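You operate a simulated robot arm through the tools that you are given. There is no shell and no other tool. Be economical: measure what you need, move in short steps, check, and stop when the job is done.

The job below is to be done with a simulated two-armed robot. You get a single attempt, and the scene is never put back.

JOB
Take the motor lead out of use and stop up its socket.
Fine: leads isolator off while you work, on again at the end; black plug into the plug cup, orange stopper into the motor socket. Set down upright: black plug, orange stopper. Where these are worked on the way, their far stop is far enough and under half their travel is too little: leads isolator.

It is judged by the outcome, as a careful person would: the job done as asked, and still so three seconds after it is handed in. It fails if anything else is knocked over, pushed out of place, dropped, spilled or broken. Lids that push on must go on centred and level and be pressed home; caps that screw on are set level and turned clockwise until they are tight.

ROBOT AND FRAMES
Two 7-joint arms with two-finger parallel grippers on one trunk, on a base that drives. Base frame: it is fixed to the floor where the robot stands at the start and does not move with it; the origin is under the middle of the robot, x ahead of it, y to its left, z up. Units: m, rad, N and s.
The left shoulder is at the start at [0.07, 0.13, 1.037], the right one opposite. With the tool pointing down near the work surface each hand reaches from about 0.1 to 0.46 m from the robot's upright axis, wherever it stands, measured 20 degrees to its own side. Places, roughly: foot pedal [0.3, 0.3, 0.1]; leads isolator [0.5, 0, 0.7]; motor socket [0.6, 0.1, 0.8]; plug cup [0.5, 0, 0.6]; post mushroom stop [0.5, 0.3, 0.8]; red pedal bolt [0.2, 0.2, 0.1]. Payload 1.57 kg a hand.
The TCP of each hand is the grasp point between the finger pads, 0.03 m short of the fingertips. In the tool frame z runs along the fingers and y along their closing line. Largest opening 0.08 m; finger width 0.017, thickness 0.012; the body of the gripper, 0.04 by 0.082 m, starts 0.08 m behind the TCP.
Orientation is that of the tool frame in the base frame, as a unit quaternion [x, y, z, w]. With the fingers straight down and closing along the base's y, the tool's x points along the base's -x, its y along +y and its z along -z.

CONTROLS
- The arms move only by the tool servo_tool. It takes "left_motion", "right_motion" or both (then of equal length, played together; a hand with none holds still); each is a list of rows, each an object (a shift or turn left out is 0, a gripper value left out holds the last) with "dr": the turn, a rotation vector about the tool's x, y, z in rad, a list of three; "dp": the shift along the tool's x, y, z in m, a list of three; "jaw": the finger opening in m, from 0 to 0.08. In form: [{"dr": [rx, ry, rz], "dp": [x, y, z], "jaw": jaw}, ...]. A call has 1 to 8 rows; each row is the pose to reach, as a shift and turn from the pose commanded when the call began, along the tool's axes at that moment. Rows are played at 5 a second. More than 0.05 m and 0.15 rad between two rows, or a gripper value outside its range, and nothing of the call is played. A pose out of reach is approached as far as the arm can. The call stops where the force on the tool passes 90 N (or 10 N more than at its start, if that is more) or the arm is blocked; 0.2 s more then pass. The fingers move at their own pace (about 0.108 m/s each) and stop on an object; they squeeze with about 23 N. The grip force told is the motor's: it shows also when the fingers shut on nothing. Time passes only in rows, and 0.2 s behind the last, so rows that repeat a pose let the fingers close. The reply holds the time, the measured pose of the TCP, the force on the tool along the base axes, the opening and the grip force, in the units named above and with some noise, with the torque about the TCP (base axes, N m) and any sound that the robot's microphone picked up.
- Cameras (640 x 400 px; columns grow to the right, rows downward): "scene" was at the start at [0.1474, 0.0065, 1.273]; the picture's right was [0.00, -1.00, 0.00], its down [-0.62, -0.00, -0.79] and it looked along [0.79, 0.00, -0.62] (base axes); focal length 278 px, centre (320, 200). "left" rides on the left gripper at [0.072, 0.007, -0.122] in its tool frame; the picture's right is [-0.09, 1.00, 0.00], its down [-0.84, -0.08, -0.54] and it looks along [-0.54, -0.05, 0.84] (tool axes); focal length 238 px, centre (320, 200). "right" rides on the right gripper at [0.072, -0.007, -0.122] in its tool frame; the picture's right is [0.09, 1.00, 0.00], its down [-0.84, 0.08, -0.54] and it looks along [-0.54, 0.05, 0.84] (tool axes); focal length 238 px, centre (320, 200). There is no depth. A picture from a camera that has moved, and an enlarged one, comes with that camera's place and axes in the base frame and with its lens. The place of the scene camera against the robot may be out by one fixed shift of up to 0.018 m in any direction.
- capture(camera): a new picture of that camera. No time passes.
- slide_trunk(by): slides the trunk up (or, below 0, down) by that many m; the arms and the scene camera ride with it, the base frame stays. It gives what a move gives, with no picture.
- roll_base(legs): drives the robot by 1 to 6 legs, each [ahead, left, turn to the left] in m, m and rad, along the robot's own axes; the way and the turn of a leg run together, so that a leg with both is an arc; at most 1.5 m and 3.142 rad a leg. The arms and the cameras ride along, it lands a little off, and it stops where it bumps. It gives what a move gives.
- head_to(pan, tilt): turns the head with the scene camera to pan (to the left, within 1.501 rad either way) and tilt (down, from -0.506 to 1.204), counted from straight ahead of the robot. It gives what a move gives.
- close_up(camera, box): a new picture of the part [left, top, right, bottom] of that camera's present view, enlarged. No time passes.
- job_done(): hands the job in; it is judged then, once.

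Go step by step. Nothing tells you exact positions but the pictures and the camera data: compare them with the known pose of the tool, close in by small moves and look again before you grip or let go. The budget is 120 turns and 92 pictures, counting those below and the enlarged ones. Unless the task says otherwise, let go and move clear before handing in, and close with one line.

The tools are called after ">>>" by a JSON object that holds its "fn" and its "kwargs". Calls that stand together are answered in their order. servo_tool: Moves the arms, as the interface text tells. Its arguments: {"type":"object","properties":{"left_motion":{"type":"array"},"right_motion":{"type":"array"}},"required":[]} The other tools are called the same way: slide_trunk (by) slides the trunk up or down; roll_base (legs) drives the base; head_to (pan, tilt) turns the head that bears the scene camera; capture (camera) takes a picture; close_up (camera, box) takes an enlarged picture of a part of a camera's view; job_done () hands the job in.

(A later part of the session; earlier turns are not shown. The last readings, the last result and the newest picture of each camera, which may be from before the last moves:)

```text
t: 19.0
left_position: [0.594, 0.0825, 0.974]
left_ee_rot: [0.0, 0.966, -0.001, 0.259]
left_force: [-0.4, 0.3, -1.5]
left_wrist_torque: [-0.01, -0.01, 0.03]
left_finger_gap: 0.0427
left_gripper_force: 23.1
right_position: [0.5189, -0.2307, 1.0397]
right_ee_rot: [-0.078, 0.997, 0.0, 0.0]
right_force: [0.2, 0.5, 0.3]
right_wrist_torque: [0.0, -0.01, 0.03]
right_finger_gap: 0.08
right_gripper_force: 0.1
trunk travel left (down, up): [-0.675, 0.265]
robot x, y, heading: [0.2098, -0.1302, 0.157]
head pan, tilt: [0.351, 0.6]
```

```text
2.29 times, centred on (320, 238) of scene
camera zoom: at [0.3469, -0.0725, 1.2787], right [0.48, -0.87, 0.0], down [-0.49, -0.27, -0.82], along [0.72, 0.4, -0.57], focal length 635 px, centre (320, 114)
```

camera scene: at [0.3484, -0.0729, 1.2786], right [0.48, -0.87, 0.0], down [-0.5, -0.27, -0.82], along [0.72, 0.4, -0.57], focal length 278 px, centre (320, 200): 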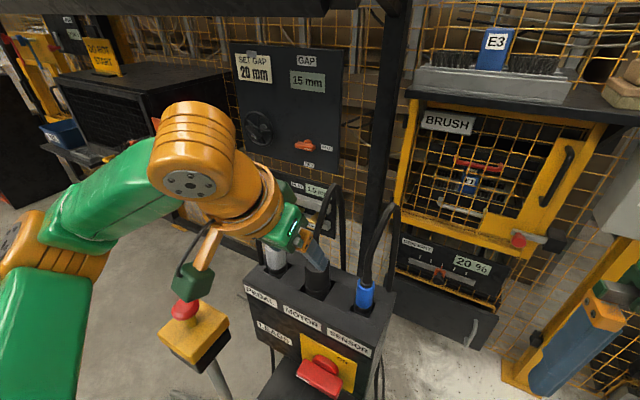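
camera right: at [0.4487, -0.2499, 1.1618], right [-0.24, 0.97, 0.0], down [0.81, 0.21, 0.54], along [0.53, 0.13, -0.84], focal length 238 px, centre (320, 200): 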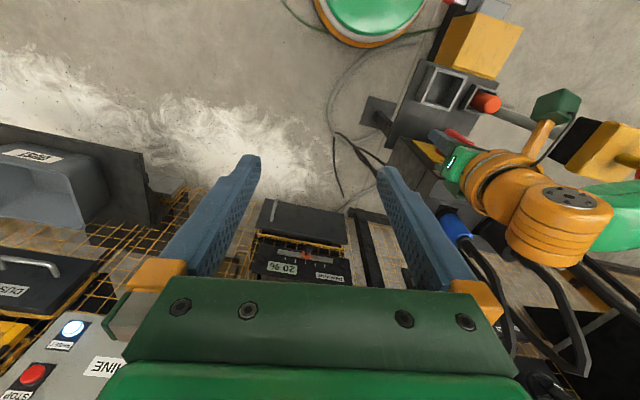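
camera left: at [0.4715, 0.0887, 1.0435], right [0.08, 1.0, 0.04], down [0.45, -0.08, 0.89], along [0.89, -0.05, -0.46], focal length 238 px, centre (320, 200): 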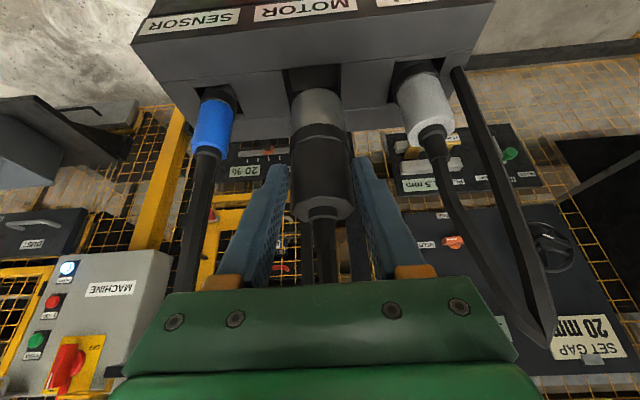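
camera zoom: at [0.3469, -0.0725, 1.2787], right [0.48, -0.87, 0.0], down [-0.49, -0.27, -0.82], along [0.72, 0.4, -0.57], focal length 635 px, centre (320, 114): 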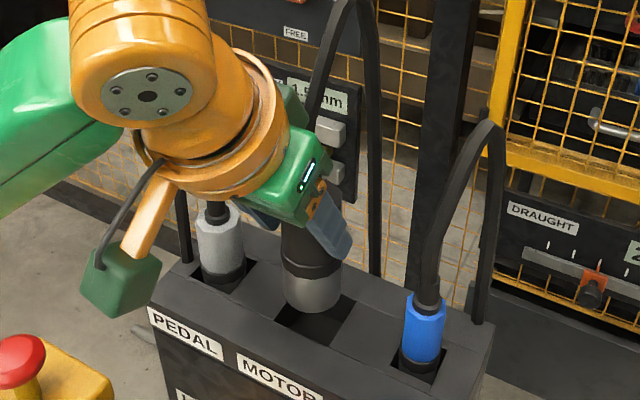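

The plug is out (grey barrel now visible, bottom about 57 mm below the TCP). Lift further, then back the base off 0.1 m so the cup sits in comfortable reach.

>>> {"fn": "servo_tool", "kwargs": {"left_motion": [{"dp": [-0.015, 0, -0.026]}, {"dp": [-0.03, 0, -0.052]}]}}

>>> {"fn": "roll_base", "kwargs": {"legs": [[-0.1, 0, 0]]}}

>>> {"fn": "head_to", "kwargs": {"pan": 0.2, "tilt": 0.85}}

>>> {"fn": "capture", "kwargs": {"camera": "scene"}}

>>> {"fn": "capture", "kwargs": {"camera": "left"}}

```text
t: 19.6
left_position: [0.5946, 0.0811, 1.0344]
left_ee_rot: [0.001, 0.966, -0.001, 0.258]
left_force: [-0.5, -0.6, -1.1]
left_wrist_torque: [0.01, 0.0, 0.01]
left_finger_gap: 0.0428
left_gripper_force: 23.3
right_position: [0.5174, -0.2316, 1.0393]
right_ee_rot: [-0.078, 0.997, 0.0, 0.001]
right_force: [0.3, -0.7, -1.0]
right_wrist_torque: [0.01, -0.03, 0.01]
right_finger_gap: 0.0801
right_gripper_force: 0.1
trunk travel left (down, up): [-0.675, 0.265]
robot x, y, heading: [0.2095, -0.1284, 0.15]
head pan, tilt: [0.351, 0.6]
```

```text
t: 20.7
left_position: [0.495, 0.0664, 1.0339]
left_ee_rot: [0.001, 0.966, -0.001, 0.258]
left_force: [-0.8, 0.9, -1.5]
left_wrist_torque: [0.01, 0.05, -0.04]
left_finger_gap: 0.0428
left_gripper_force: 22.5
right_position: [0.4206, -0.2466, 1.0383]
right_ee_rot: [-0.076, 0.997, 0.001, -0.001]
right_force: [1.0, 0.0, -0.4]
right_wrist_torque: [-0.02, 0.02, 0.02]
right_finger_gap: 0.0799
right_gripper_force: 0.0
trunk travel left (down, up): [-0.675, 0.265]
robot x, y, heading: [0.1064, -0.1447, 0.157]
head pan, tilt: [0.351, 0.6]
```

```text
t: 21.5
left_position: [0.4937, 0.0651, 1.0333]
left_ee_rot: [0.001, 0.966, -0.001, 0.259]
left_force: [-0.3, -0.5, -1.2]
left_wrist_torque: [-0.01, 0.0, 0.0]
left_finger_gap: 0.0427
left_gripper_force: 23.2
right_position: [0.4184, -0.2478, 1.0393]
right_ee_rot: [-0.077, 0.997, 0.0, 0.0]
right_force: [-0.7, -0.3, 0.4]
right_wrist_torque: [0.0, 0.0, 0.02]
right_finger_gap: 0.0798
right_gripper_force: 0.0
trunk travel left (down, up): [-0.675, 0.265]
robot x, y, heading: [0.1062, -0.147, 0.158]
head pan, tilt: [0.201, 0.85]
```

```text
50 pictures are left
camera scene: at [0.2423, -0.1038, 1.258], right [0.35, -0.94, 0.0], down [-0.7, -0.26, -0.66], along [0.62, 0.23, -0.75], focal length 278 px, centre (320, 200)
```

scene: 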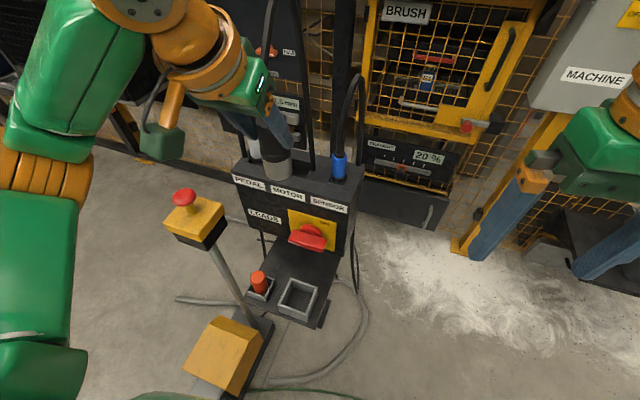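

```text
49 pictures are left
camera left: at [0.3712, 0.0713, 1.1032], right [0.08, 1.0, 0.04], down [0.45, -0.08, 0.89], along [0.89, -0.05, -0.46], focal length 238 px, centre (320, 200)
```

left: 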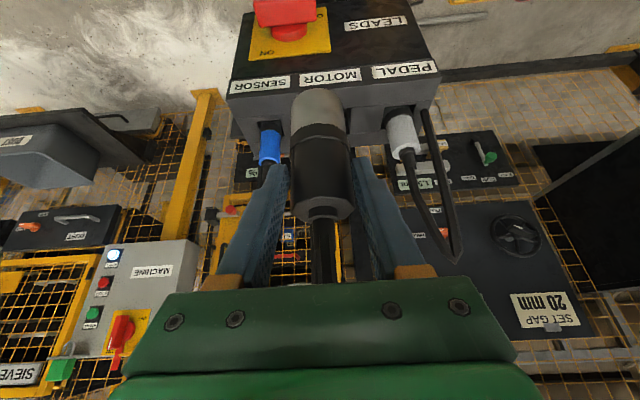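

>>> {"fn": "servo_tool", "kwargs": {"left_motion": [{"dp": [0.0156, -0.018, -0.009]}, {"dp": [0.031, -0.036, -0.018]}, {"dp": [0.0535, -0.036, 0.021]}, {"dp": [0.076, -0.036, 0.06]}, {"dp": [0.0985, -0.036, 0.099]}]}}

>>> {"fn": "capture", "kwargs": {"camera": "scene"}}

>>> {"fn": "capture", "kwargs": {"camera": "right"}}

```text
t: 22.7
left_position: [0.4585, 0.0274, 0.8989]
left_ee_rot: [0.0, 0.966, -0.001, 0.258]
left_force: [0.1, -0.5, -1.3]
left_wrist_torque: [-0.01, 0.01, 0.01]
left_finger_gap: 0.0426
left_gripper_force: 23.2
right_position: [0.4196, -0.2464, 1.0402]
right_ee_rot: [-0.077, 0.997, 0.0, -0.001]
right_force: [-0.2, 0.1, 0.4]
right_wrist_torque: [-0.02, -0.01, -0.02]
right_finger_gap: 0.0797
right_gripper_force: 0.0
trunk travel left (down, up): [-0.675, 0.265]
robot x, y, heading: [0.1099, -0.1421, 0.151]
head pan, tilt: [0.201, 0.85]
```

```text
48 pictures are left
camera scene: at [0.2429, -0.1035, 1.2579], right [0.35, -0.94, 0.0], down [-0.7, -0.26, -0.66], along [0.62, 0.23, -0.75], focal length 278 px, centre (320, 200)
```

scene: 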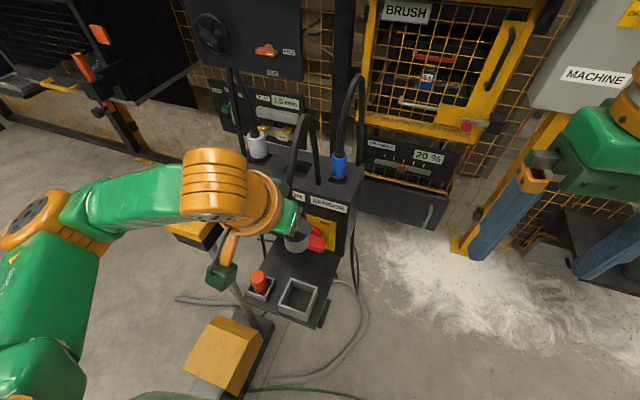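

```text
47 pictures are left
camera right: at [0.3485, -0.2657, 1.1618], right [-0.24, 0.97, 0.0], down [0.82, 0.2, 0.54], along [0.53, 0.13, -0.84], focal length 238 px, centre (320, 200)
```

right: 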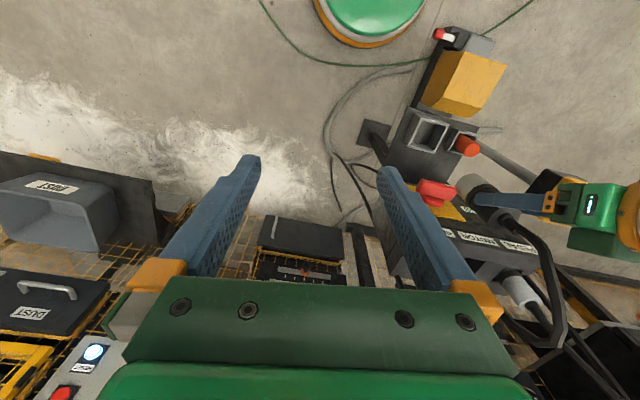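

>>> {"fn": "servo_tool", "kwargs": {"left_motion": [{"dp": [0.02, 0, 0.0346]}, {"dp": [0.04, 0, 0.0693]}, {"dp": [0.06, 0, 0.104]}, {"dp": [0.075, 0.0, 0.13]}]}}

>>> {"fn": "capture", "kwargs": {"camera": "scene"}}

>>> {"fn": "capture", "kwargs": {"camera": "left"}}

>>> {"fn": "close_up", "kwargs": {"camera": "right", "box": [360, 60, 600, 210]}}

```text
t: 23.7
left_position: [0.4592, 0.0291, 0.7483]
left_ee_rot: [0.001, 0.966, -0.001, 0.258]
left_force: [0.2, -0.1, -1.6]
left_wrist_torque: [-0.03, 0.04, 0.03]
left_finger_gap: 0.0428
left_gripper_force: 23.4
right_position: [0.4187, -0.2474, 1.0389]
right_ee_rot: [-0.077, 0.997, 0.0, 0.0]
right_force: [-0.2, 1.0, -0.5]
right_wrist_torque: [0.0, 0.0, 0.04]
right_finger_gap: 0.0802
right_gripper_force: 0.0
trunk travel left (down, up): [-0.675, 0.265]
robot x, y, heading: [0.1082, -0.1439, 0.153]
head pan, tilt: [0.201, 0.85]
```

```text
46 pictures are left
camera scene: at [0.2427, -0.1035, 1.2579], right [0.35, -0.94, 0.0], down [-0.7, -0.26, -0.66], along [0.62, 0.23, -0.75], focal length 278 px, centre (320, 200)
```

scene: 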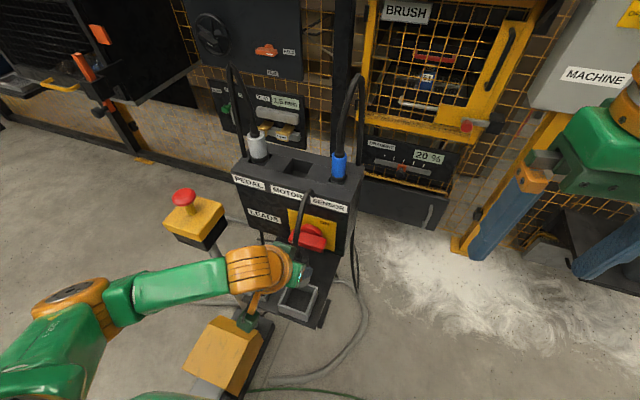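

```text
45 pictures are left
camera left: at [0.3354, 0.035, 0.8169], right [0.08, 1.0, 0.04], down [0.45, -0.08, 0.89], along [0.89, -0.05, -0.46], focal length 238 px, centre (320, 200)
```

left: 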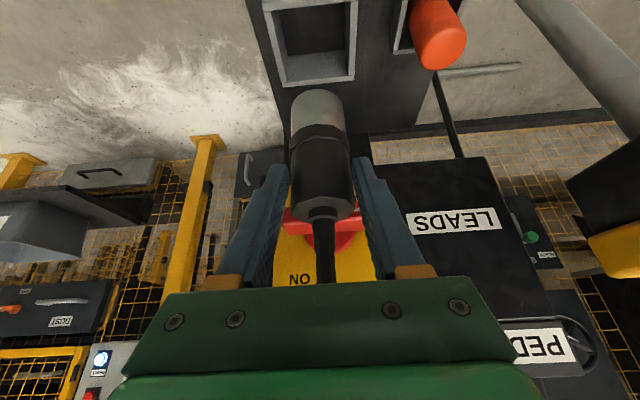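

```text
2.67 times, centred on (480, 135) of right
camera zoom: at [0.3483, -0.2658, 1.1618], right [-0.24, 0.97, 0.0], down [0.82, 0.2, 0.54], along [0.53, 0.13, -0.84], focal length 636 px, centre (-107, 373)
```

zoom: 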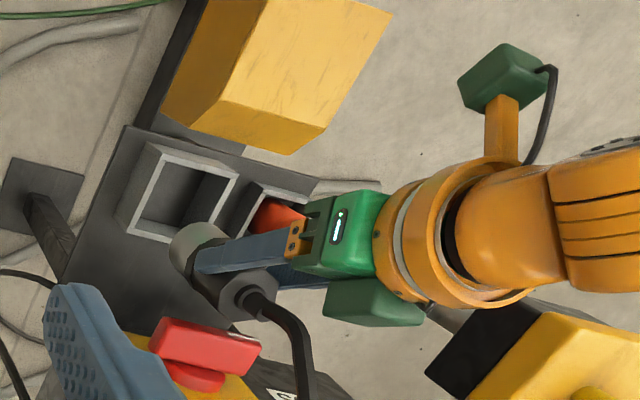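

Plug hangs upright over the cup (cup centre ≈ (0.46, 0.029), rim z ≈ 0.60). Descend to just above it and check finger-to-rim clearance.

>>> {"fn": "servo_tool", "kwargs": {"left_motion": [{"dp": [0.015, 0, 0.026]}, {"dp": [0.03, 0, 0.052]}, {"dp": [0.045, 0, 0.078]}]}}

>>> {"fn": "capture", "kwargs": {"camera": "left"}}

>>> {"fn": "close_up", "kwargs": {"camera": "right", "box": [384, 80, 512, 160]}}

```text
t: 24.5
left_position: [0.4536, 0.0299, 0.6601]
left_ee_rot: [0.001, 0.965, -0.001, 0.262]
left_force: [-8.3, -1.9, 17.5]
left_wrist_torque: [-0.05, -0.21, -0.1]
left_finger_gap: 0.0428
left_gripper_force: 23.2
right_position: [0.4132, -0.2491, 1.0407]
right_ee_rot: [-0.076, 0.997, 0.001, 0.002]
right_force: [0.1, 0.1, 0.9]
right_wrist_torque: [0.02, 0.01, -0.02]
right_finger_gap: 0.0799
right_gripper_force: 0.1
trunk travel left (down, up): [-0.675, 0.265]
robot x, y, heading: [0.1067, -0.1438, 0.147]
head pan, tilt: [0.201, 0.85]
```

```text
43 pictures are left
camera left: at [0.3303, 0.0355, 0.7292], right [0.08, 1.0, 0.05], down [0.45, -0.08, 0.89], along [0.89, -0.05, -0.45], focal length 238 px, centre (320, 200)
```

left: 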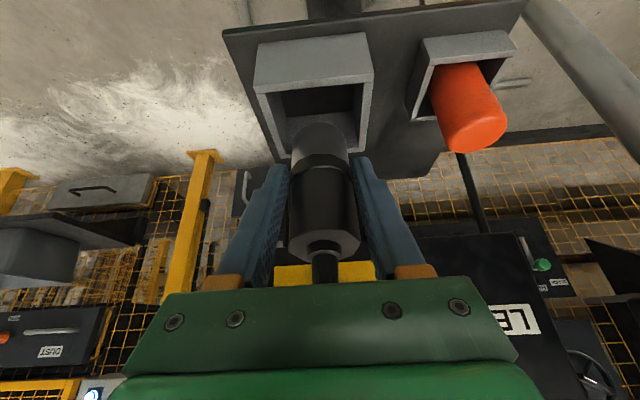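

```text
5.00 times, centred on (448, 120) of right
camera zoom: at [0.3418, -0.2685, 1.1632], right [-0.24, 0.97, 0.0], down [0.81, 0.2, 0.55], along [0.53, 0.13, -0.84], focal length 1192 px, centre (-320, 600)
```

zoom: 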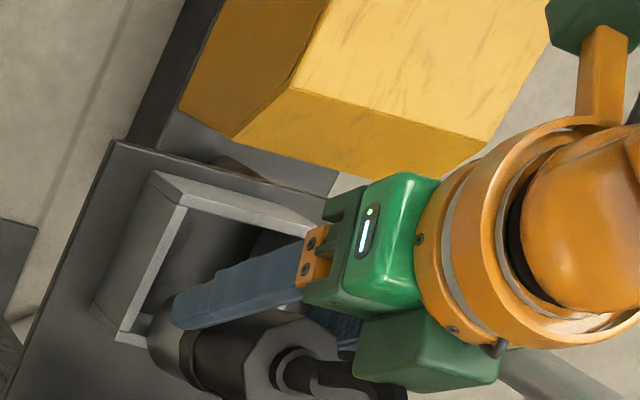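

The barrel caught the cup's far rim and the plug slipped a little in the grip: its axis lies further ahead than my TCP. Lift and inspect.

>>> {"fn": "servo_tool", "kwargs": {"left_motion": [{"dp": [-0.0125, 0, -0.0216]}, {"dp": [-0.03, 0, -0.052]}]}}

>>> {"fn": "close_up", "kwargs": {"camera": "left", "box": [220, 0, 460, 290]}}

>>> {"fn": "close_up", "kwargs": {"camera": "right", "box": [384, 80, 512, 180]}}

```text
t: 25.1
left_position: [0.4567, 0.0295, 0.719]
left_ee_rot: [0.001, 0.966, 0.0, 0.258]
left_force: [-0.2, -0.4, -1.2]
left_wrist_torque: [-0.02, 0.04, -0.04]
left_finger_gap: 0.0424
left_gripper_force: 23.5
right_position: [0.419, -0.2467, 1.0396]
right_ee_rot: [-0.077, 0.997, 0.0, 0.001]
right_force: [-0.9, 1.3, -0.8]
right_wrist_torque: [0.01, -0.04, 0.02]
right_finger_gap: 0.0799
right_gripper_force: 0.1
trunk travel left (down, up): [-0.675, 0.265]
robot x, y, heading: [0.1093, -0.1451, 0.151]
head pan, tilt: [0.201, 0.85]
```

```text
1.38 times, centred on (340, 145) of left
camera zoom: at [0.3334, 0.0364, 0.7884], right [0.08, 1.0, 0.05], down [0.45, -0.08, 0.89], along [0.89, -0.05, -0.46], focal length 329 px, centre (292, 276)
```

zoom: 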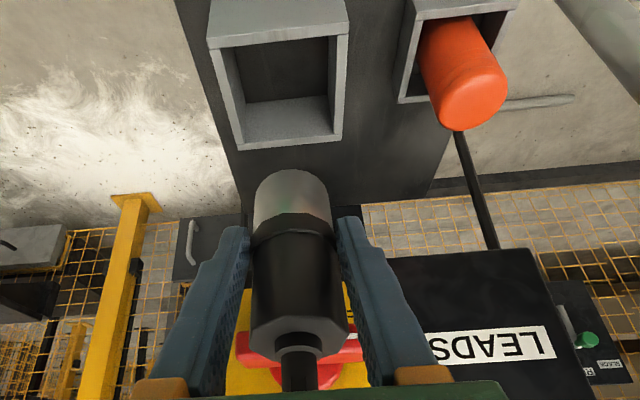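

```text
4.00 times, centred on (448, 130) of right
camera zoom: at [0.3472, -0.2666, 1.1619], right [-0.24, 0.97, 0.0], down [0.81, 0.2, 0.54], along [0.53, 0.13, -0.84], focal length 953 px, centre (-192, 480)
```

zoom: 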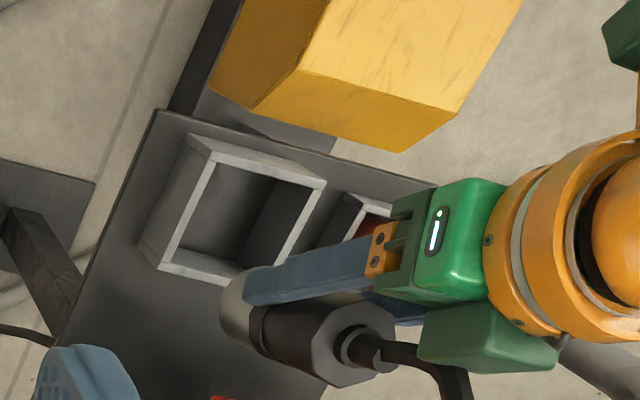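

The plug now leans about 12° back in the grip. Rotate the tool +0.2 rad to bring the plug upright and look again.

>>> {"fn": "servo_tool", "kwargs": {"left_motion": [{"dr": [0, 0.1, 0]}, {"dr": [0, 0.2, 0]}]}}

>>> {"fn": "close_up", "kwargs": {"camera": "right", "box": [384, 80, 512, 180]}}

>>> {"fn": "close_up", "kwargs": {"camera": "left", "box": [220, 0, 460, 290]}}

```text
t: 25.7
left_position: [0.4584, 0.0307, 0.7192]
left_ee_rot: [0.001, 0.987, -0.001, 0.161]
left_force: [0.2, 0.4, -1.5]
left_wrist_torque: [0.01, 0.0, -0.04]
left_finger_gap: 0.0425
left_gripper_force: 22.7
right_position: [0.4181, -0.2464, 1.0383]
right_ee_rot: [-0.076, 0.997, 0.001, 0.001]
right_force: [0.0, -0.5, -0.1]
right_wrist_torque: [-0.03, 0.04, 0.01]
right_finger_gap: 0.0799
right_gripper_force: 0.0
trunk travel left (down, up): [-0.675, 0.265]
robot x, y, heading: [0.1076, -0.1433, 0.157]
head pan, tilt: [0.201, 0.85]
```

```text
4.00 times, centred on (448, 130) of right
camera zoom: at [0.3487, -0.2662, 1.1617], right [-0.24, 0.97, 0.0], down [0.82, 0.2, 0.54], along [0.53, 0.13, -0.84], focal length 953 px, centre (-192, 480)
```

zoom: 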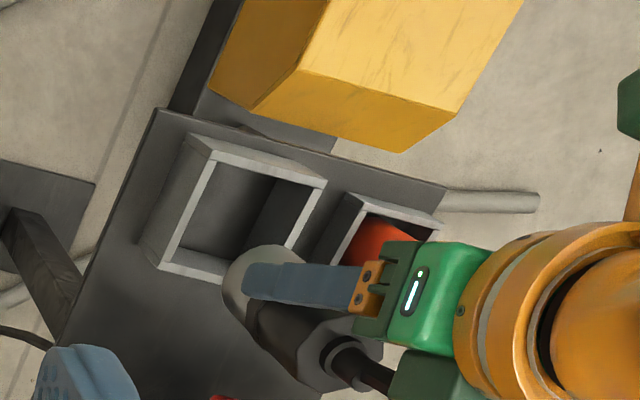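

```text
1.38 times, centred on (340, 145) of left
camera zoom: at [0.3516, 0.0355, 0.8114], right [0.09, 1.0, 0.03], down [0.62, -0.08, 0.78], along [0.78, -0.05, -0.63], focal length 329 px, centre (292, 276)
```

zoom: 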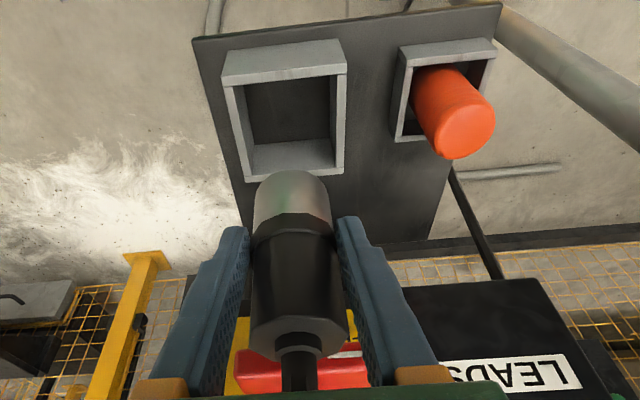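

Plug is upright again; its axis is ~25 mm ahead of the TCP (so the socket is at x≈0.62, too). Shift back 22 mm to centre it over the cup and look.

>>> {"fn": "servo_tool", "kwargs": {"left_motion": [{"dp": [0.0209, -0.002, -0.007]}, {"dp": [0.0257, -0.002, 0.0072]}]}}

>>> {"fn": "close_up", "kwargs": {"camera": "right", "box": [384, 80, 512, 180]}}

>>> {"fn": "close_up", "kwargs": {"camera": "left", "box": [220, 0, 460, 290]}}

```text
t: 26.3
left_position: [0.437, 0.0274, 0.7032]
left_ee_rot: [0.001, 0.987, -0.001, 0.161]
left_force: [0.2, 0.7, -0.8]
left_wrist_torque: [-0.01, 0.01, -0.02]
left_finger_gap: 0.0426
left_gripper_force: 23.0
right_position: [0.4197, -0.2465, 1.0379]
right_ee_rot: [-0.077, 0.997, 0.0, 0.0]
right_force: [0.1, 0.4, 0.7]
right_wrist_torque: [0.01, 0.02, -0.01]
right_finger_gap: 0.0797
right_gripper_force: 0.0
trunk travel left (down, up): [-0.675, 0.265]
robot x, y, heading: [0.1058, -0.1436, 0.154]
head pan, tilt: [0.201, 0.85]
```

```text
4.00 times, centred on (448, 130) of right
camera zoom: at [0.3487, -0.266, 1.1617], right [-0.24, 0.97, 0.0], down [0.82, 0.2, 0.54], along [0.53, 0.13, -0.84], focal length 953 px, centre (-192, 480)
```

zoom: 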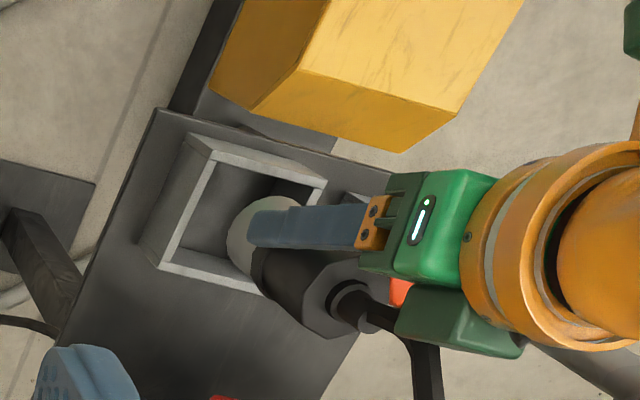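

```text
1.38 times, centred on (340, 145) of left
camera zoom: at [0.3294, 0.0333, 0.7958], right [0.09, 1.0, 0.03], down [0.62, -0.08, 0.78], along [0.78, -0.05, -0.63], focal length 329 px, centre (292, 276)
```

zoom: 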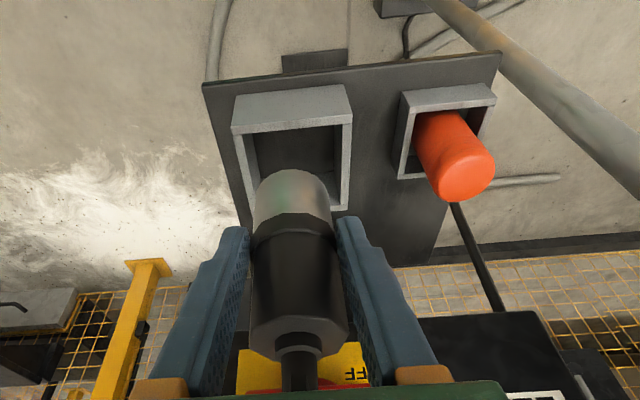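

Centred. Lower in small steps.

>>> {"fn": "servo_tool", "kwargs": {"left_motion": [{"dp": [0.0048, 0, 0.0142]}, {"dp": [0.0095, 0, 0.0284]}, {"dp": [0.0136, 0, 0.0408]}]}}

>>> {"fn": "close_up", "kwargs": {"camera": "left", "box": [220, 0, 460, 290]}}

>>> {"fn": "close_up", "kwargs": {"camera": "right", "box": [384, 80, 512, 180]}}

```text
t: 27.1
left_position: [0.4361, 0.0259, 0.6605]
left_ee_rot: [0.001, 0.987, -0.001, 0.162]
left_force: [0.4, 0.2, -1.1]
left_wrist_torque: [0.01, 0.05, 0.0]
left_finger_gap: 0.0425
left_gripper_force: 23.2
right_position: [0.4189, -0.247, 1.0397]
right_ee_rot: [-0.077, 0.997, 0.0, -0.001]
right_force: [-0.5, 0.1, -0.7]
right_wrist_torque: [0.0, 0.01, 0.0]
right_finger_gap: 0.0798
right_gripper_force: 0.1
trunk travel left (down, up): [-0.675, 0.265]
robot x, y, heading: [0.1092, -0.1442, 0.158]
head pan, tilt: [0.201, 0.85]
```

```text
1.38 times, centred on (340, 145) of left
camera zoom: at [0.3294, 0.0328, 0.7534], right [0.09, 1.0, 0.03], down [0.62, -0.08, 0.78], along [0.78, -0.05, -0.62], focal length 329 px, centre (292, 276)
```

zoom: 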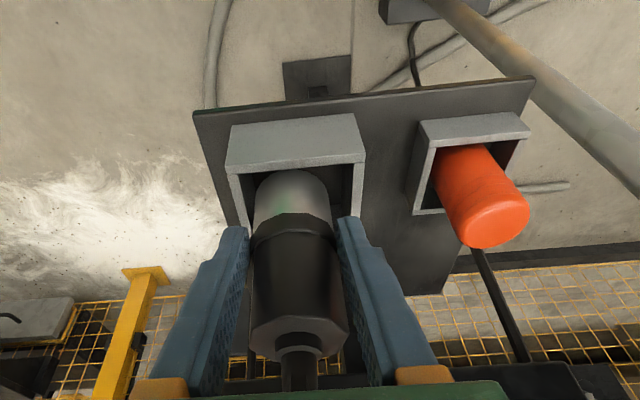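

```text
4.00 times, centred on (448, 130) of right
camera zoom: at [0.3482, -0.266, 1.1618], right [-0.24, 0.97, 0.0], down [0.81, 0.2, 0.54], along [0.53, 0.13, -0.84], focal length 953 px, centre (-192, 480)
```

zoom: 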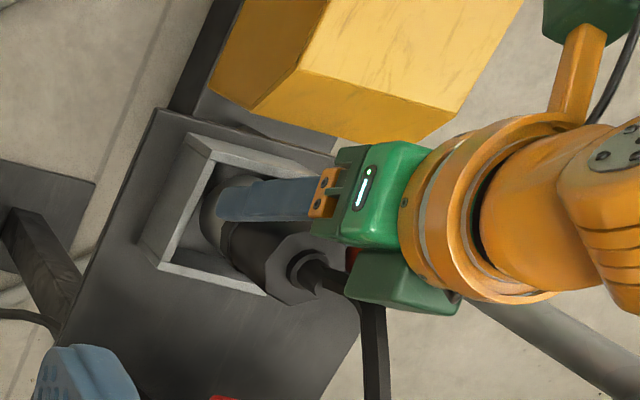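

Barrel has entered the cup. Continue gently until it seats.

>>> {"fn": "servo_tool", "kwargs": {"left_motion": [{"dp": [0.002, 0.002, 0.0057]}, {"dp": [0.0038, 0.002, 0.0114]}, {"dp": [0.0057, 0.002, 0.017]}, {"dp": [0.0067, 0.002, 0.02]}]}}

>>> {"fn": "close_up", "kwargs": {"camera": "left", "box": [220, 0, 460, 290]}}

>>> {"fn": "close_up", "kwargs": {"camera": "right", "box": [384, 80, 512, 180]}}

```text
t: 28.1
left_position: [0.4375, 0.029, 0.639]
left_ee_rot: [0.002, 0.987, -0.001, 0.16]
left_force: [1.0, -0.2, -1.0]
left_wrist_torque: [-0.01, 0.03, -0.04]
left_finger_gap: 0.0424
left_gripper_force: 23.1
right_position: [0.4187, -0.2471, 1.0392]
right_ee_rot: [-0.077, 0.997, 0.0, 0.0]
right_force: [0.1, -0.5, 0.1]
right_wrist_torque: [0.0, -0.01, 0.02]
right_finger_gap: 0.0799
right_gripper_force: 0.0
trunk travel left (down, up): [-0.675, 0.265]
robot x, y, heading: [0.1087, -0.1458, 0.153]
head pan, tilt: [0.201, 0.85]
```

```text
1.38 times, centred on (340, 145) of left
camera zoom: at [0.33, 0.0351, 0.7324], right [0.09, 1.0, 0.03], down [0.62, -0.08, 0.78], along [0.78, -0.05, -0.63], focal length 329 px, centre (292, 276)
```

zoom: 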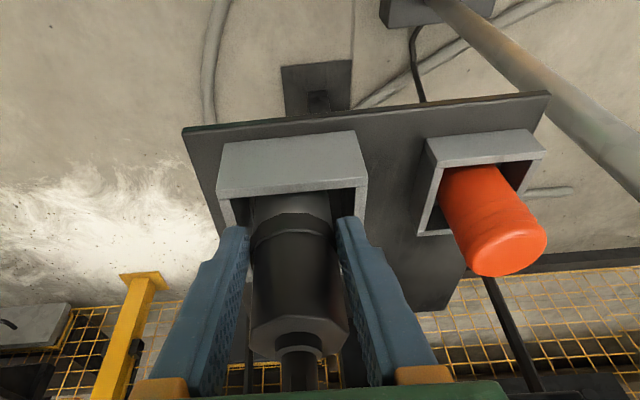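

```text
4.00 times, centred on (448, 130) of right
camera zoom: at [0.3483, -0.266, 1.1618], right [-0.24, 0.97, 0.0], down [0.81, 0.2, 0.54], along [0.53, 0.13, -0.84], focal length 953 px, centre (-192, 480)
```

zoom: 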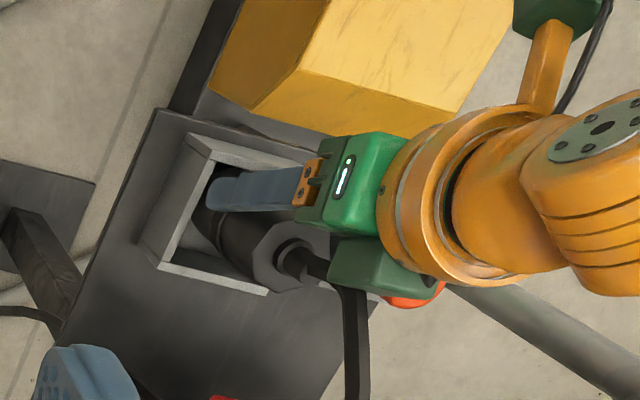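

>>> {"fn": "servo_tool", "kwargs": {"left_motion": [{"dp": [0.001, 0, 0.003]}, {"dp": [0.002, 0, 0.006]}, {"dp": [0.003, 0, 0.009]}]}}

>>> {"fn": "close_up", "kwargs": {"camera": "right", "box": [384, 80, 512, 180]}}

```text
t: 28.9
left_position: [0.4371, 0.0287, 0.6304]
left_ee_rot: [0.001, 0.987, 0.0, 0.162]
left_force: [-0.4, 2.0, 6.2]
left_wrist_torque: [-0.18, 0.02, -0.03]
left_finger_gap: 0.0425
left_gripper_force: 23.0
right_position: [0.4168, -0.246, 1.0404]
right_ee_rot: [-0.076, 0.997, 0.0, 0.0]
right_force: [0.0, -0.8, 0.9]
right_wrist_torque: [0.0, 0.01, 0.01]
right_finger_gap: 0.08
right_gripper_force: 0.0
trunk travel left (down, up): [-0.675, 0.265]
robot x, y, heading: [0.1102, -0.1464, 0.151]
head pan, tilt: [0.201, 0.85]
```

```text
4.00 times, centred on (448, 130) of right
camera zoom: at [0.347, -0.266, 1.1622], right [-0.24, 0.97, 0.0], down [0.81, 0.2, 0.54], along [0.53, 0.13, -0.84], focal length 953 px, centre (-192, 480)
```

zoom: 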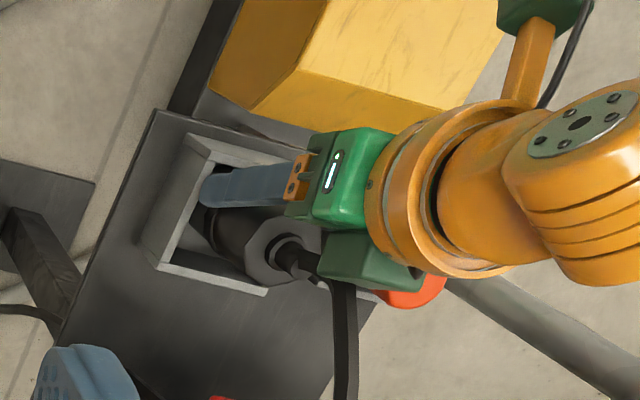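

Light contact seems to be the −y finger on the rim (torque says 30 mm to −y). Shift 3 mm to +y and try a bit lower.

>>> {"fn": "servo_tool", "kwargs": {"left_motion": [{"dp": [-0.001, 0.001, -0.003]}, {"dp": [-0.001, 0.003, -0.002]}, {"dp": [0.001, 0.003, 0.002]}, {"dp": [0.002, 0.003, 0.005]}]}}

```text
t: 29.9
left_position: [0.4373, 0.0315, 0.63]
left_ee_rot: [-0.001, 0.985, 0.001, 0.171]
left_force: [7.7, 10.0, 52.3]
left_wrist_torque: [-0.09, -0.43, -0.13]
left_finger_gap: 0.0429
left_gripper_force: 23.0
right_position: [0.4125, -0.2492, 1.0419]
right_ee_rot: [-0.076, 0.997, 0.002, 0.004]
right_force: [-0.2, -0.3, 1.0]
right_wrist_torque: [-0.02, 0.01, 0.01]
right_finger_gap: 0.08
right_gripper_force: 0.0
trunk travel left (down, up): [-0.675, 0.265]
robot x, y, heading: [0.1078, -0.1454, 0.149]
head pan, tilt: [0.201, 0.85]
```

Both fingertips are on the rim now, so the plug is within a few mm of the floor. Relieve the pressure, then open just a little to let it settle.

>>> {"fn": "servo_tool", "kwargs": {"left_motion": [{"dp": [-0.0013, -0.001, -0.005]}, {"dp": [-0.0013, -0.001, -0.005]}, {"dp": [-0.0013, -0.001, -0.005], "jaw": 0.048}, {"dp": [-0.0013, -0.001, -0.005], "jaw": 0.05}, {"dp": [-0.0013, -0.001, -0.005], "jaw": 0.05}]}}

>>> {"fn": "close_up", "kwargs": {"camera": "right", "box": [384, 80, 512, 180]}}

>>> {"fn": "close_up", "kwargs": {"camera": "left", "box": [220, 0, 460, 290]}}

```text
t: 31.1
left_position: [0.437, 0.0308, 0.6316]
left_ee_rot: [0.002, 0.987, -0.001, 0.163]
left_force: [18.7, 13.3, 32.7]
left_wrist_torque: [0.23, -0.63, 0.06]
left_finger_gap: 0.0431
left_gripper_force: 0.0
right_position: [0.4174, -0.2452, 1.0393]
right_ee_rot: [-0.076, 0.997, -0.001, 0.002]
right_force: [0.6, 1.0, -0.1]
right_wrist_torque: [0.01, -0.02, -0.03]
right_finger_gap: 0.0803
right_gripper_force: 0.0
trunk travel left (down, up): [-0.675, 0.265]
robot x, y, heading: [0.1088, -0.1447, 0.153]
head pan, tilt: [0.201, 0.85]
```

```text
4.00 times, centred on (448, 130) of right
camera zoom: at [0.3471, -0.2657, 1.1622], right [-0.24, 0.97, 0.0], down [0.81, 0.2, 0.54], along [0.53, 0.13, -0.84], focal length 953 px, centre (-192, 480)
```

zoom: 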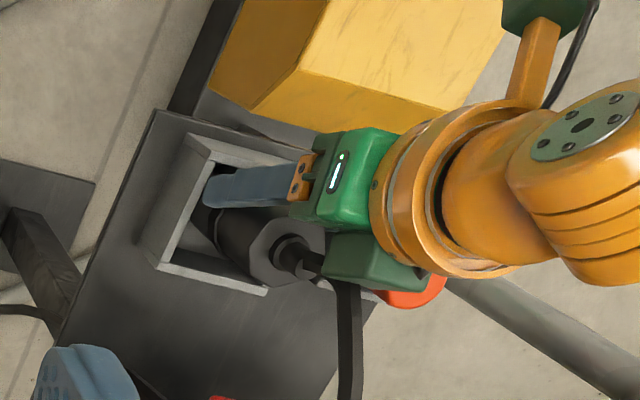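

```text
1.38 times, centred on (340, 145) of left
camera zoom: at [0.3294, 0.0371, 0.7229], right [0.09, 1.0, 0.03], down [0.62, -0.08, 0.78], along [0.78, -0.05, -0.62], focal length 329 px, centre (292, 276)
```

zoom: 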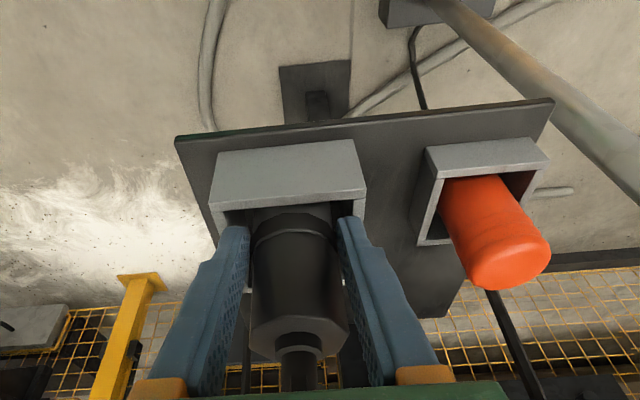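

The fingertips appear to sit just inside the cup walls and can't open there. Raise slowly so they come free, watching that the plug stays.

>>> {"fn": "servo_tool", "kwargs": {"left_motion": [{"dp": [-0.001, -0.001, -0.003], "jaw": 0.046}, {"dp": [-0.002, -0.001, -0.006]}, {"dp": [-0.003, -0.001, -0.009]}, {"dp": [-0.003, -0.001, -0.009]}]}}

>>> {"fn": "close_up", "kwargs": {"camera": "left", "box": [220, 0, 460, 290]}}

```text
t: 32.1
left_position: [0.436, 0.0296, 0.6406]
left_ee_rot: [0.001, 0.987, -0.001, 0.16]
left_force: [-0.3, -0.2, 0.4]
left_wrist_torque: [0.0, 0.0, -0.01]
left_finger_gap: 0.0462
left_gripper_force: 0.1
right_position: [0.4181, -0.2486, 1.0392]
right_ee_rot: [-0.077, 0.997, -0.001, 0.0]
right_force: [-0.5, 0.3, -0.1]
right_wrist_torque: [0.0, 0.0, 0.01]
right_finger_gap: 0.08
right_gripper_force: 0.0
trunk travel left (down, up): [-0.675, 0.265]
robot x, y, heading: [0.1076, -0.1404, 0.153]
head pan, tilt: [0.201, 0.85]
```

```text
1.38 times, centred on (340, 145) of left
camera zoom: at [0.3285, 0.0354, 0.7325], right [0.09, 1.0, 0.03], down [0.62, -0.08, 0.78], along [0.78, -0.05, -0.63], focal length 329 px, centre (292, 276)
```

zoom: 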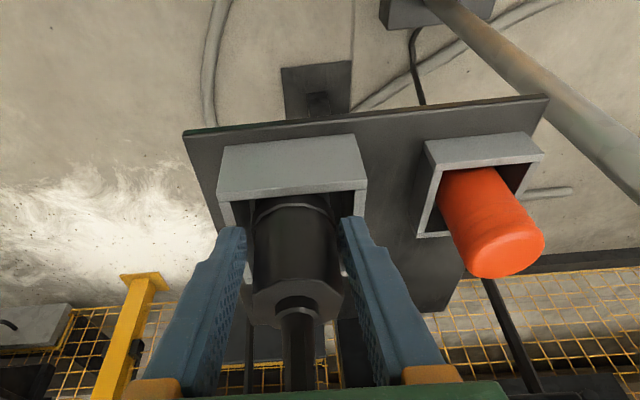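

Released and free. Open wider, draw straight back, then up.

>>> {"fn": "servo_tool", "kwargs": {"left_motion": [{"dp": [-0.003, 0, -0.0095], "jaw": 0.056}, {"dp": [-0.003, 0, -0.0095], "jaw": 0.062}, {"dp": [0.025, 0, -0.019]}, {"dp": [0.053, 0, -0.029]}, {"dp": [0.072, 0, -0.036]}]}}

>>> {"fn": "capture", "kwargs": {"camera": "left"}}

>>> {"fn": "capture", "kwargs": {"camera": "right"}}

```text
t: 33.3
left_position: [0.3558, 0.0284, 0.6509]
left_ee_rot: [0.001, 0.987, -0.001, 0.162]
left_force: [1.1, -0.5, -0.3]
left_wrist_torque: [-0.03, 0.0, -0.02]
left_finger_gap: 0.0622
left_gripper_force: 0.2
right_position: [0.4174, -0.2472, 1.0405]
right_ee_rot: [-0.077, 0.997, 0.0, 0.001]
right_force: [0.1, 0.4, 0.8]
right_wrist_torque: [0.0, -0.01, 0.03]
right_finger_gap: 0.0799
right_gripper_force: 0.0
trunk travel left (down, up): [-0.675, 0.265]
robot x, y, heading: [0.1068, -0.1439, 0.151]
head pan, tilt: [0.201, 0.85]
```

```text
27 pictures are left
camera left: at [0.2482, 0.0351, 0.7435], right [0.09, 1.0, 0.03], down [0.62, -0.08, 0.78], along [0.78, -0.05, -0.62], focal length 238 px, centre (320, 200)
```

left: 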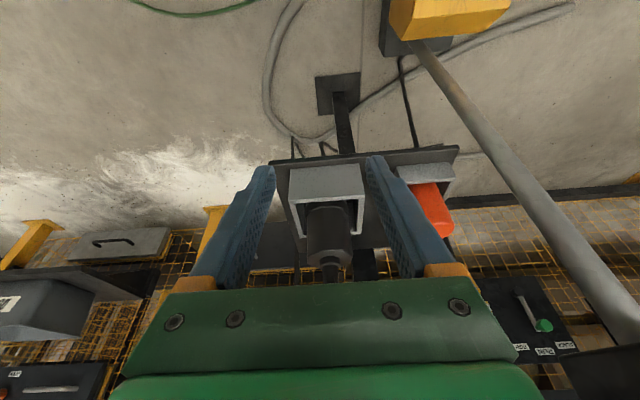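

```text
26 pictures are left
camera right: at [0.3476, -0.2661, 1.1619], right [-0.24, 0.97, 0.0], down [0.81, 0.2, 0.54], along [0.53, 0.13, -0.84], focal length 238 px, centre (320, 200)
```

right: 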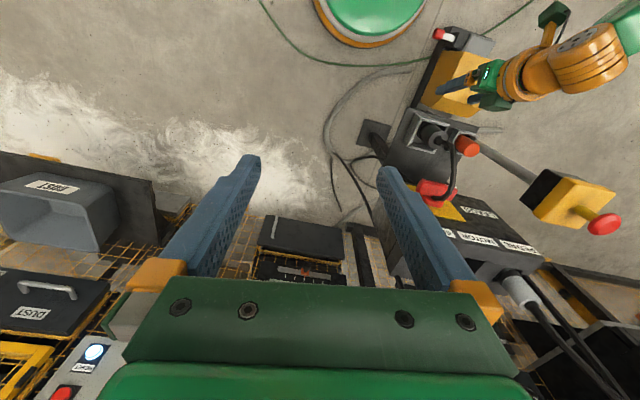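

Plug stands in its cup. Stopper top ≈ (0.454, 0.134, 0.631), 38 mm wide. Raise the left hand, set it vertical and move above the stopper.

>>> {"fn": "servo_tool", "kwargs": {"left_motion": [{"dp": [-0.0127, 0, -0.038]}, {"dp": [-0.0254, 0, -0.076], "dr": [0, 0.11, 0]}, {"dp": [-0.038, 0, -0.114], "dr": [0, 0.22, 0]}, {"dp": [-0.0508, 0, -0.152], "dr": [0, 0.325, 0]}]}}

>>> {"fn": "servo_tool", "kwargs": {"left_motion": [{"dp": [-0.03, 0.035, 0]}, {"dp": [-0.06, 0.07, 0]}, {"dp": [-0.098, 0.1, 0]}, {"dp": [-0.098, 0.105, 0.03]}]}}

>>> {"fn": "capture", "kwargs": {"camera": "left"}}

>>> {"fn": "capture", "kwargs": {"camera": "right"}}

```text
t: 34.3
left_position: [0.3556, 0.0276, 0.8096]
left_ee_rot: [0.0, 1.0, 0.001, -0.002]
left_force: [0.1, -0.3, -0.2]
left_wrist_torque: [-0.02, -0.01, 0.01]
left_finger_gap: 0.0621
left_gripper_force: 0.0
right_position: [0.4175, -0.2475, 1.0393]
right_ee_rot: [-0.078, 0.997, 0.001, 0.0]
right_force: [-0.5, 0.6, -0.1]
right_wrist_torque: [0.01, 0.0, -0.02]
right_finger_gap: 0.0798
right_gripper_force: 0.2
trunk travel left (down, up): [-0.675, 0.265]
robot x, y, heading: [0.1077, -0.143, 0.149]
head pan, tilt: [0.201, 0.85]
```

```text
t: 35.3
left_position: [0.4545, 0.1332, 0.7812]
left_ee_rot: [0.001, 1.0, -0.002, -0.001]
left_force: [-0.6, 1.0, -0.2]
left_wrist_torque: [-0.02, -0.01, -0.01]
left_finger_gap: 0.062
left_gripper_force: 0.1
right_position: [0.4176, -0.2469, 1.0392]
right_ee_rot: [-0.077, 0.997, 0.0, 0.0]
right_force: [-0.6, 0.0, 0.5]
right_wrist_torque: [0.02, -0.03, -0.01]
right_finger_gap: 0.08
right_gripper_force: 0.1
trunk travel left (down, up): [-0.675, 0.265]
robot x, y, heading: [0.106, -0.1483, 0.149]
head pan, tilt: [0.201, 0.85]
```

```text
25 pictures are left
camera left: at [0.383, 0.1393, 0.9032], right [0.09, 1.0, 0.0], down [0.84, -0.08, 0.54], along [0.54, -0.05, -0.84], focal length 238 px, centre (320, 200)
```

left: 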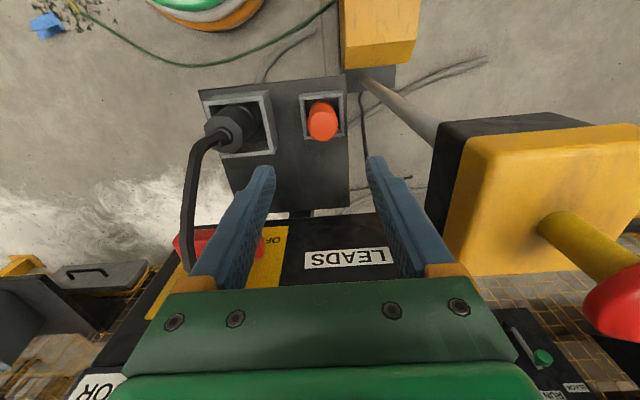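

```text
24 pictures are left
camera right: at [0.3478, -0.2656, 1.162], right [-0.24, 0.97, 0.0], down [0.81, 0.2, 0.54], along [0.53, 0.13, -0.84], focal length 238 px, centre (320, 200)
```

right: 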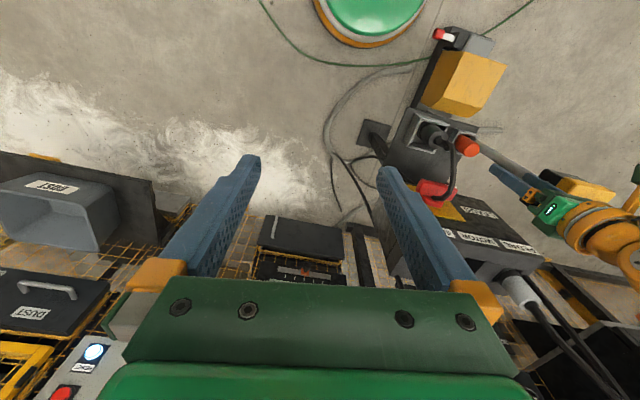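

The mushroom stop is close to the left forearm; check with the scene camera before descending.

>>> {"fn": "head_to", "kwargs": {"pan": 0.5, "tilt": 0.75}}

>>> {"fn": "capture", "kwargs": {"camera": "scene"}}

```text
t: 36.1
left_position: [0.4552, 0.1329, 0.7815]
left_ee_rot: [0.001, 1.0, -0.001, -0.001]
left_force: [0.2, 0.4, 0.1]
left_wrist_torque: [0.01, -0.01, -0.02]
left_finger_gap: 0.0623
left_gripper_force: 0.0
right_position: [0.419, -0.2477, 1.039]
right_ee_rot: [-0.077, 0.997, 0.0, 0.0]
right_force: [-0.4, -0.1, -0.2]
right_wrist_torque: [0.04, -0.01, 0.03]
right_finger_gap: 0.0799
right_gripper_force: 0.1
trunk travel left (down, up): [-0.675, 0.265]
robot x, y, heading: [0.107, -0.1458, 0.151]
head pan, tilt: [0.499, 0.75]
```

```text
23 pictures are left
camera scene: at [0.235, -0.0809, 1.2659], right [0.61, -0.79, 0.0], down [-0.54, -0.41, -0.73], along [0.58, 0.44, -0.68], focal length 278 px, centre (320, 200)
```

scene: 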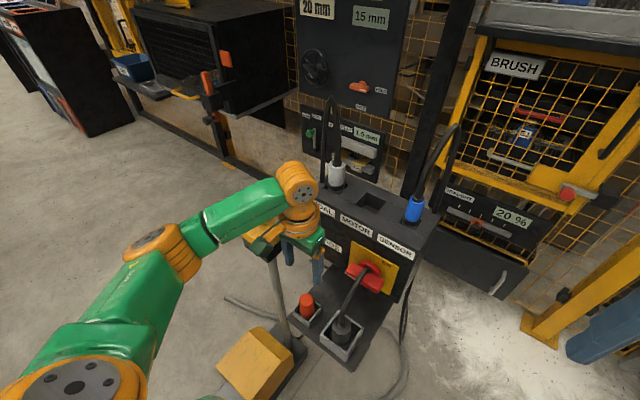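

Forearm runs back toward the robot, clear of the stop. Descend over the stopper in stages.

>>> {"fn": "servo_tool", "kwargs": {"left_motion": [{"dp": [0, 0.001, 0.03]}, {"dp": [0, 0.001, 0.06]}, {"dp": [0, 0.001, 0.09]}]}}

>>> {"fn": "capture", "kwargs": {"camera": "left"}}

>>> {"fn": "capture", "kwargs": {"camera": "scene"}}

```text
t: 36.9
left_position: [0.4535, 0.135, 0.6904]
left_ee_rot: [0.001, 1.0, -0.001, 0.0]
left_force: [-0.4, -0.4, 0.3]
left_wrist_torque: [0.01, 0.0, 0.0]
left_finger_gap: 0.0619
left_gripper_force: 0.2
right_position: [0.4186, -0.2482, 1.0393]
right_ee_rot: [-0.077, 0.997, 0.0, 0.001]
right_force: [0.7, 0.2, 1.1]
right_wrist_torque: [0.01, 0.02, -0.01]
right_finger_gap: 0.0803
right_gripper_force: 0.0
trunk travel left (down, up): [-0.675, 0.265]
robot x, y, heading: [0.1097, -0.1467, 0.155]
head pan, tilt: [0.499, 0.75]
```

```text
22 pictures are left
camera left: at [0.3818, 0.1408, 0.8118], right [0.09, 1.0, 0.0], down [0.84, -0.08, 0.54], along [0.54, -0.05, -0.84], focal length 238 px, centre (320, 200)
```

left: 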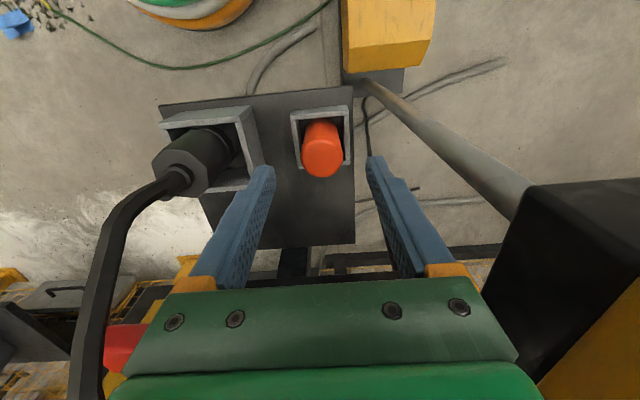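

```text
21 pictures are left
camera scene: at [0.2353, -0.0806, 1.2659], right [0.61, -0.79, 0.0], down [-0.54, -0.41, -0.73], along [0.58, 0.44, -0.68], focal length 278 px, centre (320, 200)
```

scene: 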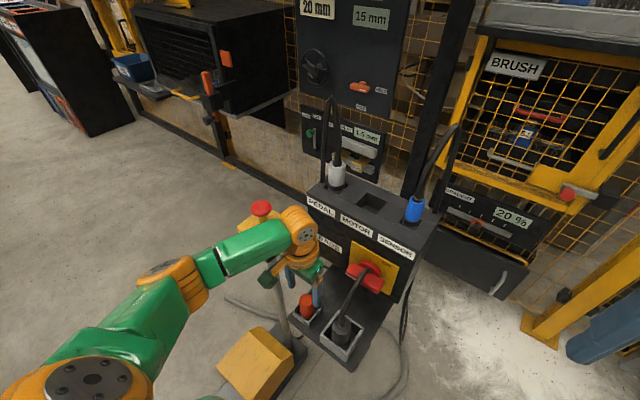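

>>> {"fn": "servo_tool", "kwargs": {"left_motion": [{"dp": [0, 0, 0.025]}, {"dp": [0, 0, 0.048]}]}}

>>> {"fn": "capture", "kwargs": {"camera": "left"}}

>>> {"fn": "close_up", "kwargs": {"camera": "scene", "box": [240, 240, 400, 360]}}

```text
t: 37.5
left_position: [0.454, 0.1351, 0.6434]
left_ee_rot: [0.001, 1.0, -0.001, -0.001]
left_force: [0.3, 0.1, 0.5]
left_wrist_torque: [0.0, 0.02, 0.01]
left_finger_gap: 0.062
left_gripper_force: 0.1
right_position: [0.4178, -0.2481, 1.0402]
right_ee_rot: [-0.077, 0.997, 0.0, -0.001]
right_force: [-0.1, -0.1, -1.0]
right_wrist_torque: [-0.03, 0.02, -0.02]
right_finger_gap: 0.08
right_gripper_force: 0.1
trunk travel left (down, up): [-0.675, 0.265]
robot x, y, heading: [0.1095, -0.144, 0.155]
head pan, tilt: [0.499, 0.75]
```

```text
20 pictures are left
camera left: at [0.3826, 0.1409, 0.7665], right [0.09, 1.0, 0.0], down [0.84, -0.08, 0.54], along [0.54, -0.05, -0.84], focal length 238 px, centre (320, 200)
```

left: 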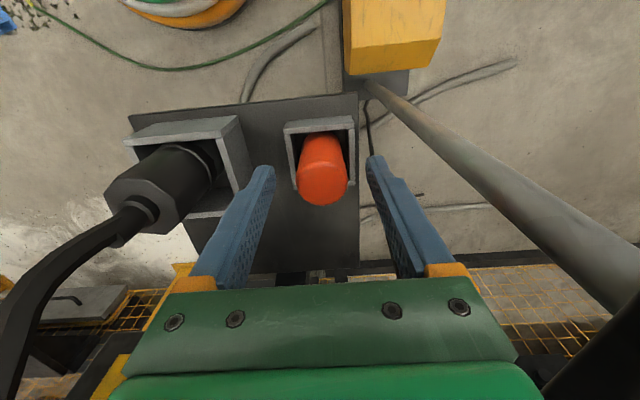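

```text
3.33 times, centred on (320, 300) of scene
camera zoom: at [0.2352, -0.0807, 1.2659], right [0.61, -0.79, 0.0], down [-0.54, -0.41, -0.73], along [0.58, 0.44, -0.68], focal length 925 px, centre (320, -133)
```

zoom: 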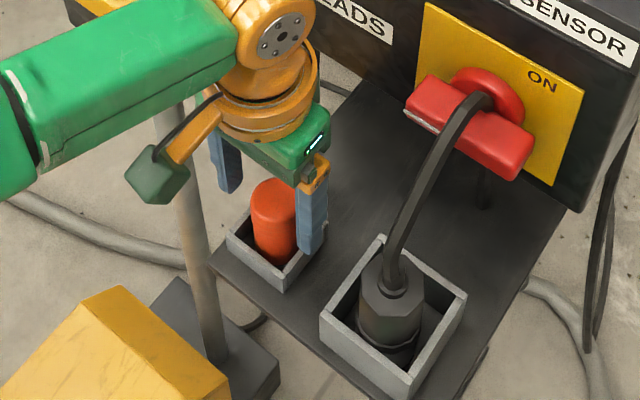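

Stopper is between the fingers. Lower 8 mm and close.

>>> {"fn": "servo_tool", "kwargs": {"left_motion": [{"dp": [0, 0, 0.008]}, {"dp": [0, 0, 0.008], "jaw": 0.025}, {"dp": [0, 0, 0.008], "jaw": 0.025}, {"dp": [0, 0, 0.008], "jaw": 0.025}]}}

>>> {"fn": "capture", "kwargs": {"camera": "left"}}

```text
t: 38.5
left_position: [0.4548, 0.1362, 0.6369]
left_ee_rot: [0.0, 1.0, -0.001, -0.001]
left_force: [-0.2, 0.9, -0.3]
left_wrist_torque: [0.01, 0.01, 0.03]
left_finger_gap: 0.0345
left_gripper_force: 23.4
right_position: [0.417, -0.2485, 1.0397]
right_ee_rot: [-0.076, 0.997, 0.0, 0.001]
right_force: [-0.3, 0.0, -0.6]
right_wrist_torque: [0.0, 0.03, -0.01]
right_finger_gap: 0.0799
right_gripper_force: 0.1
trunk travel left (down, up): [-0.675, 0.265]
robot x, y, heading: [0.1063, -0.1419, 0.153]
head pan, tilt: [0.499, 0.75]
```

```text
18 pictures are left
camera left: at [0.383, 0.1414, 0.7587], right [0.09, 1.0, 0.0], down [0.84, -0.08, 0.54], along [0.54, -0.05, -0.84], focal length 238 px, centre (320, 200)
```

left: 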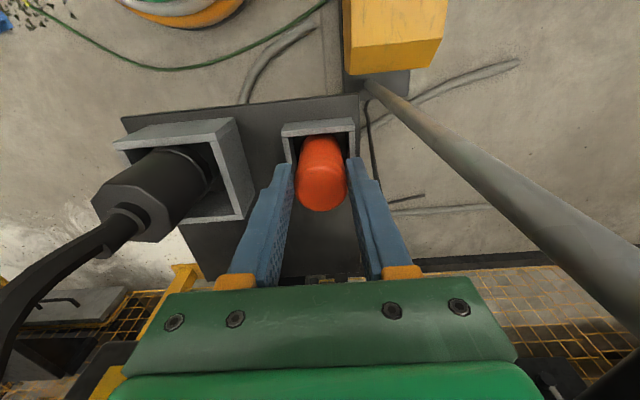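

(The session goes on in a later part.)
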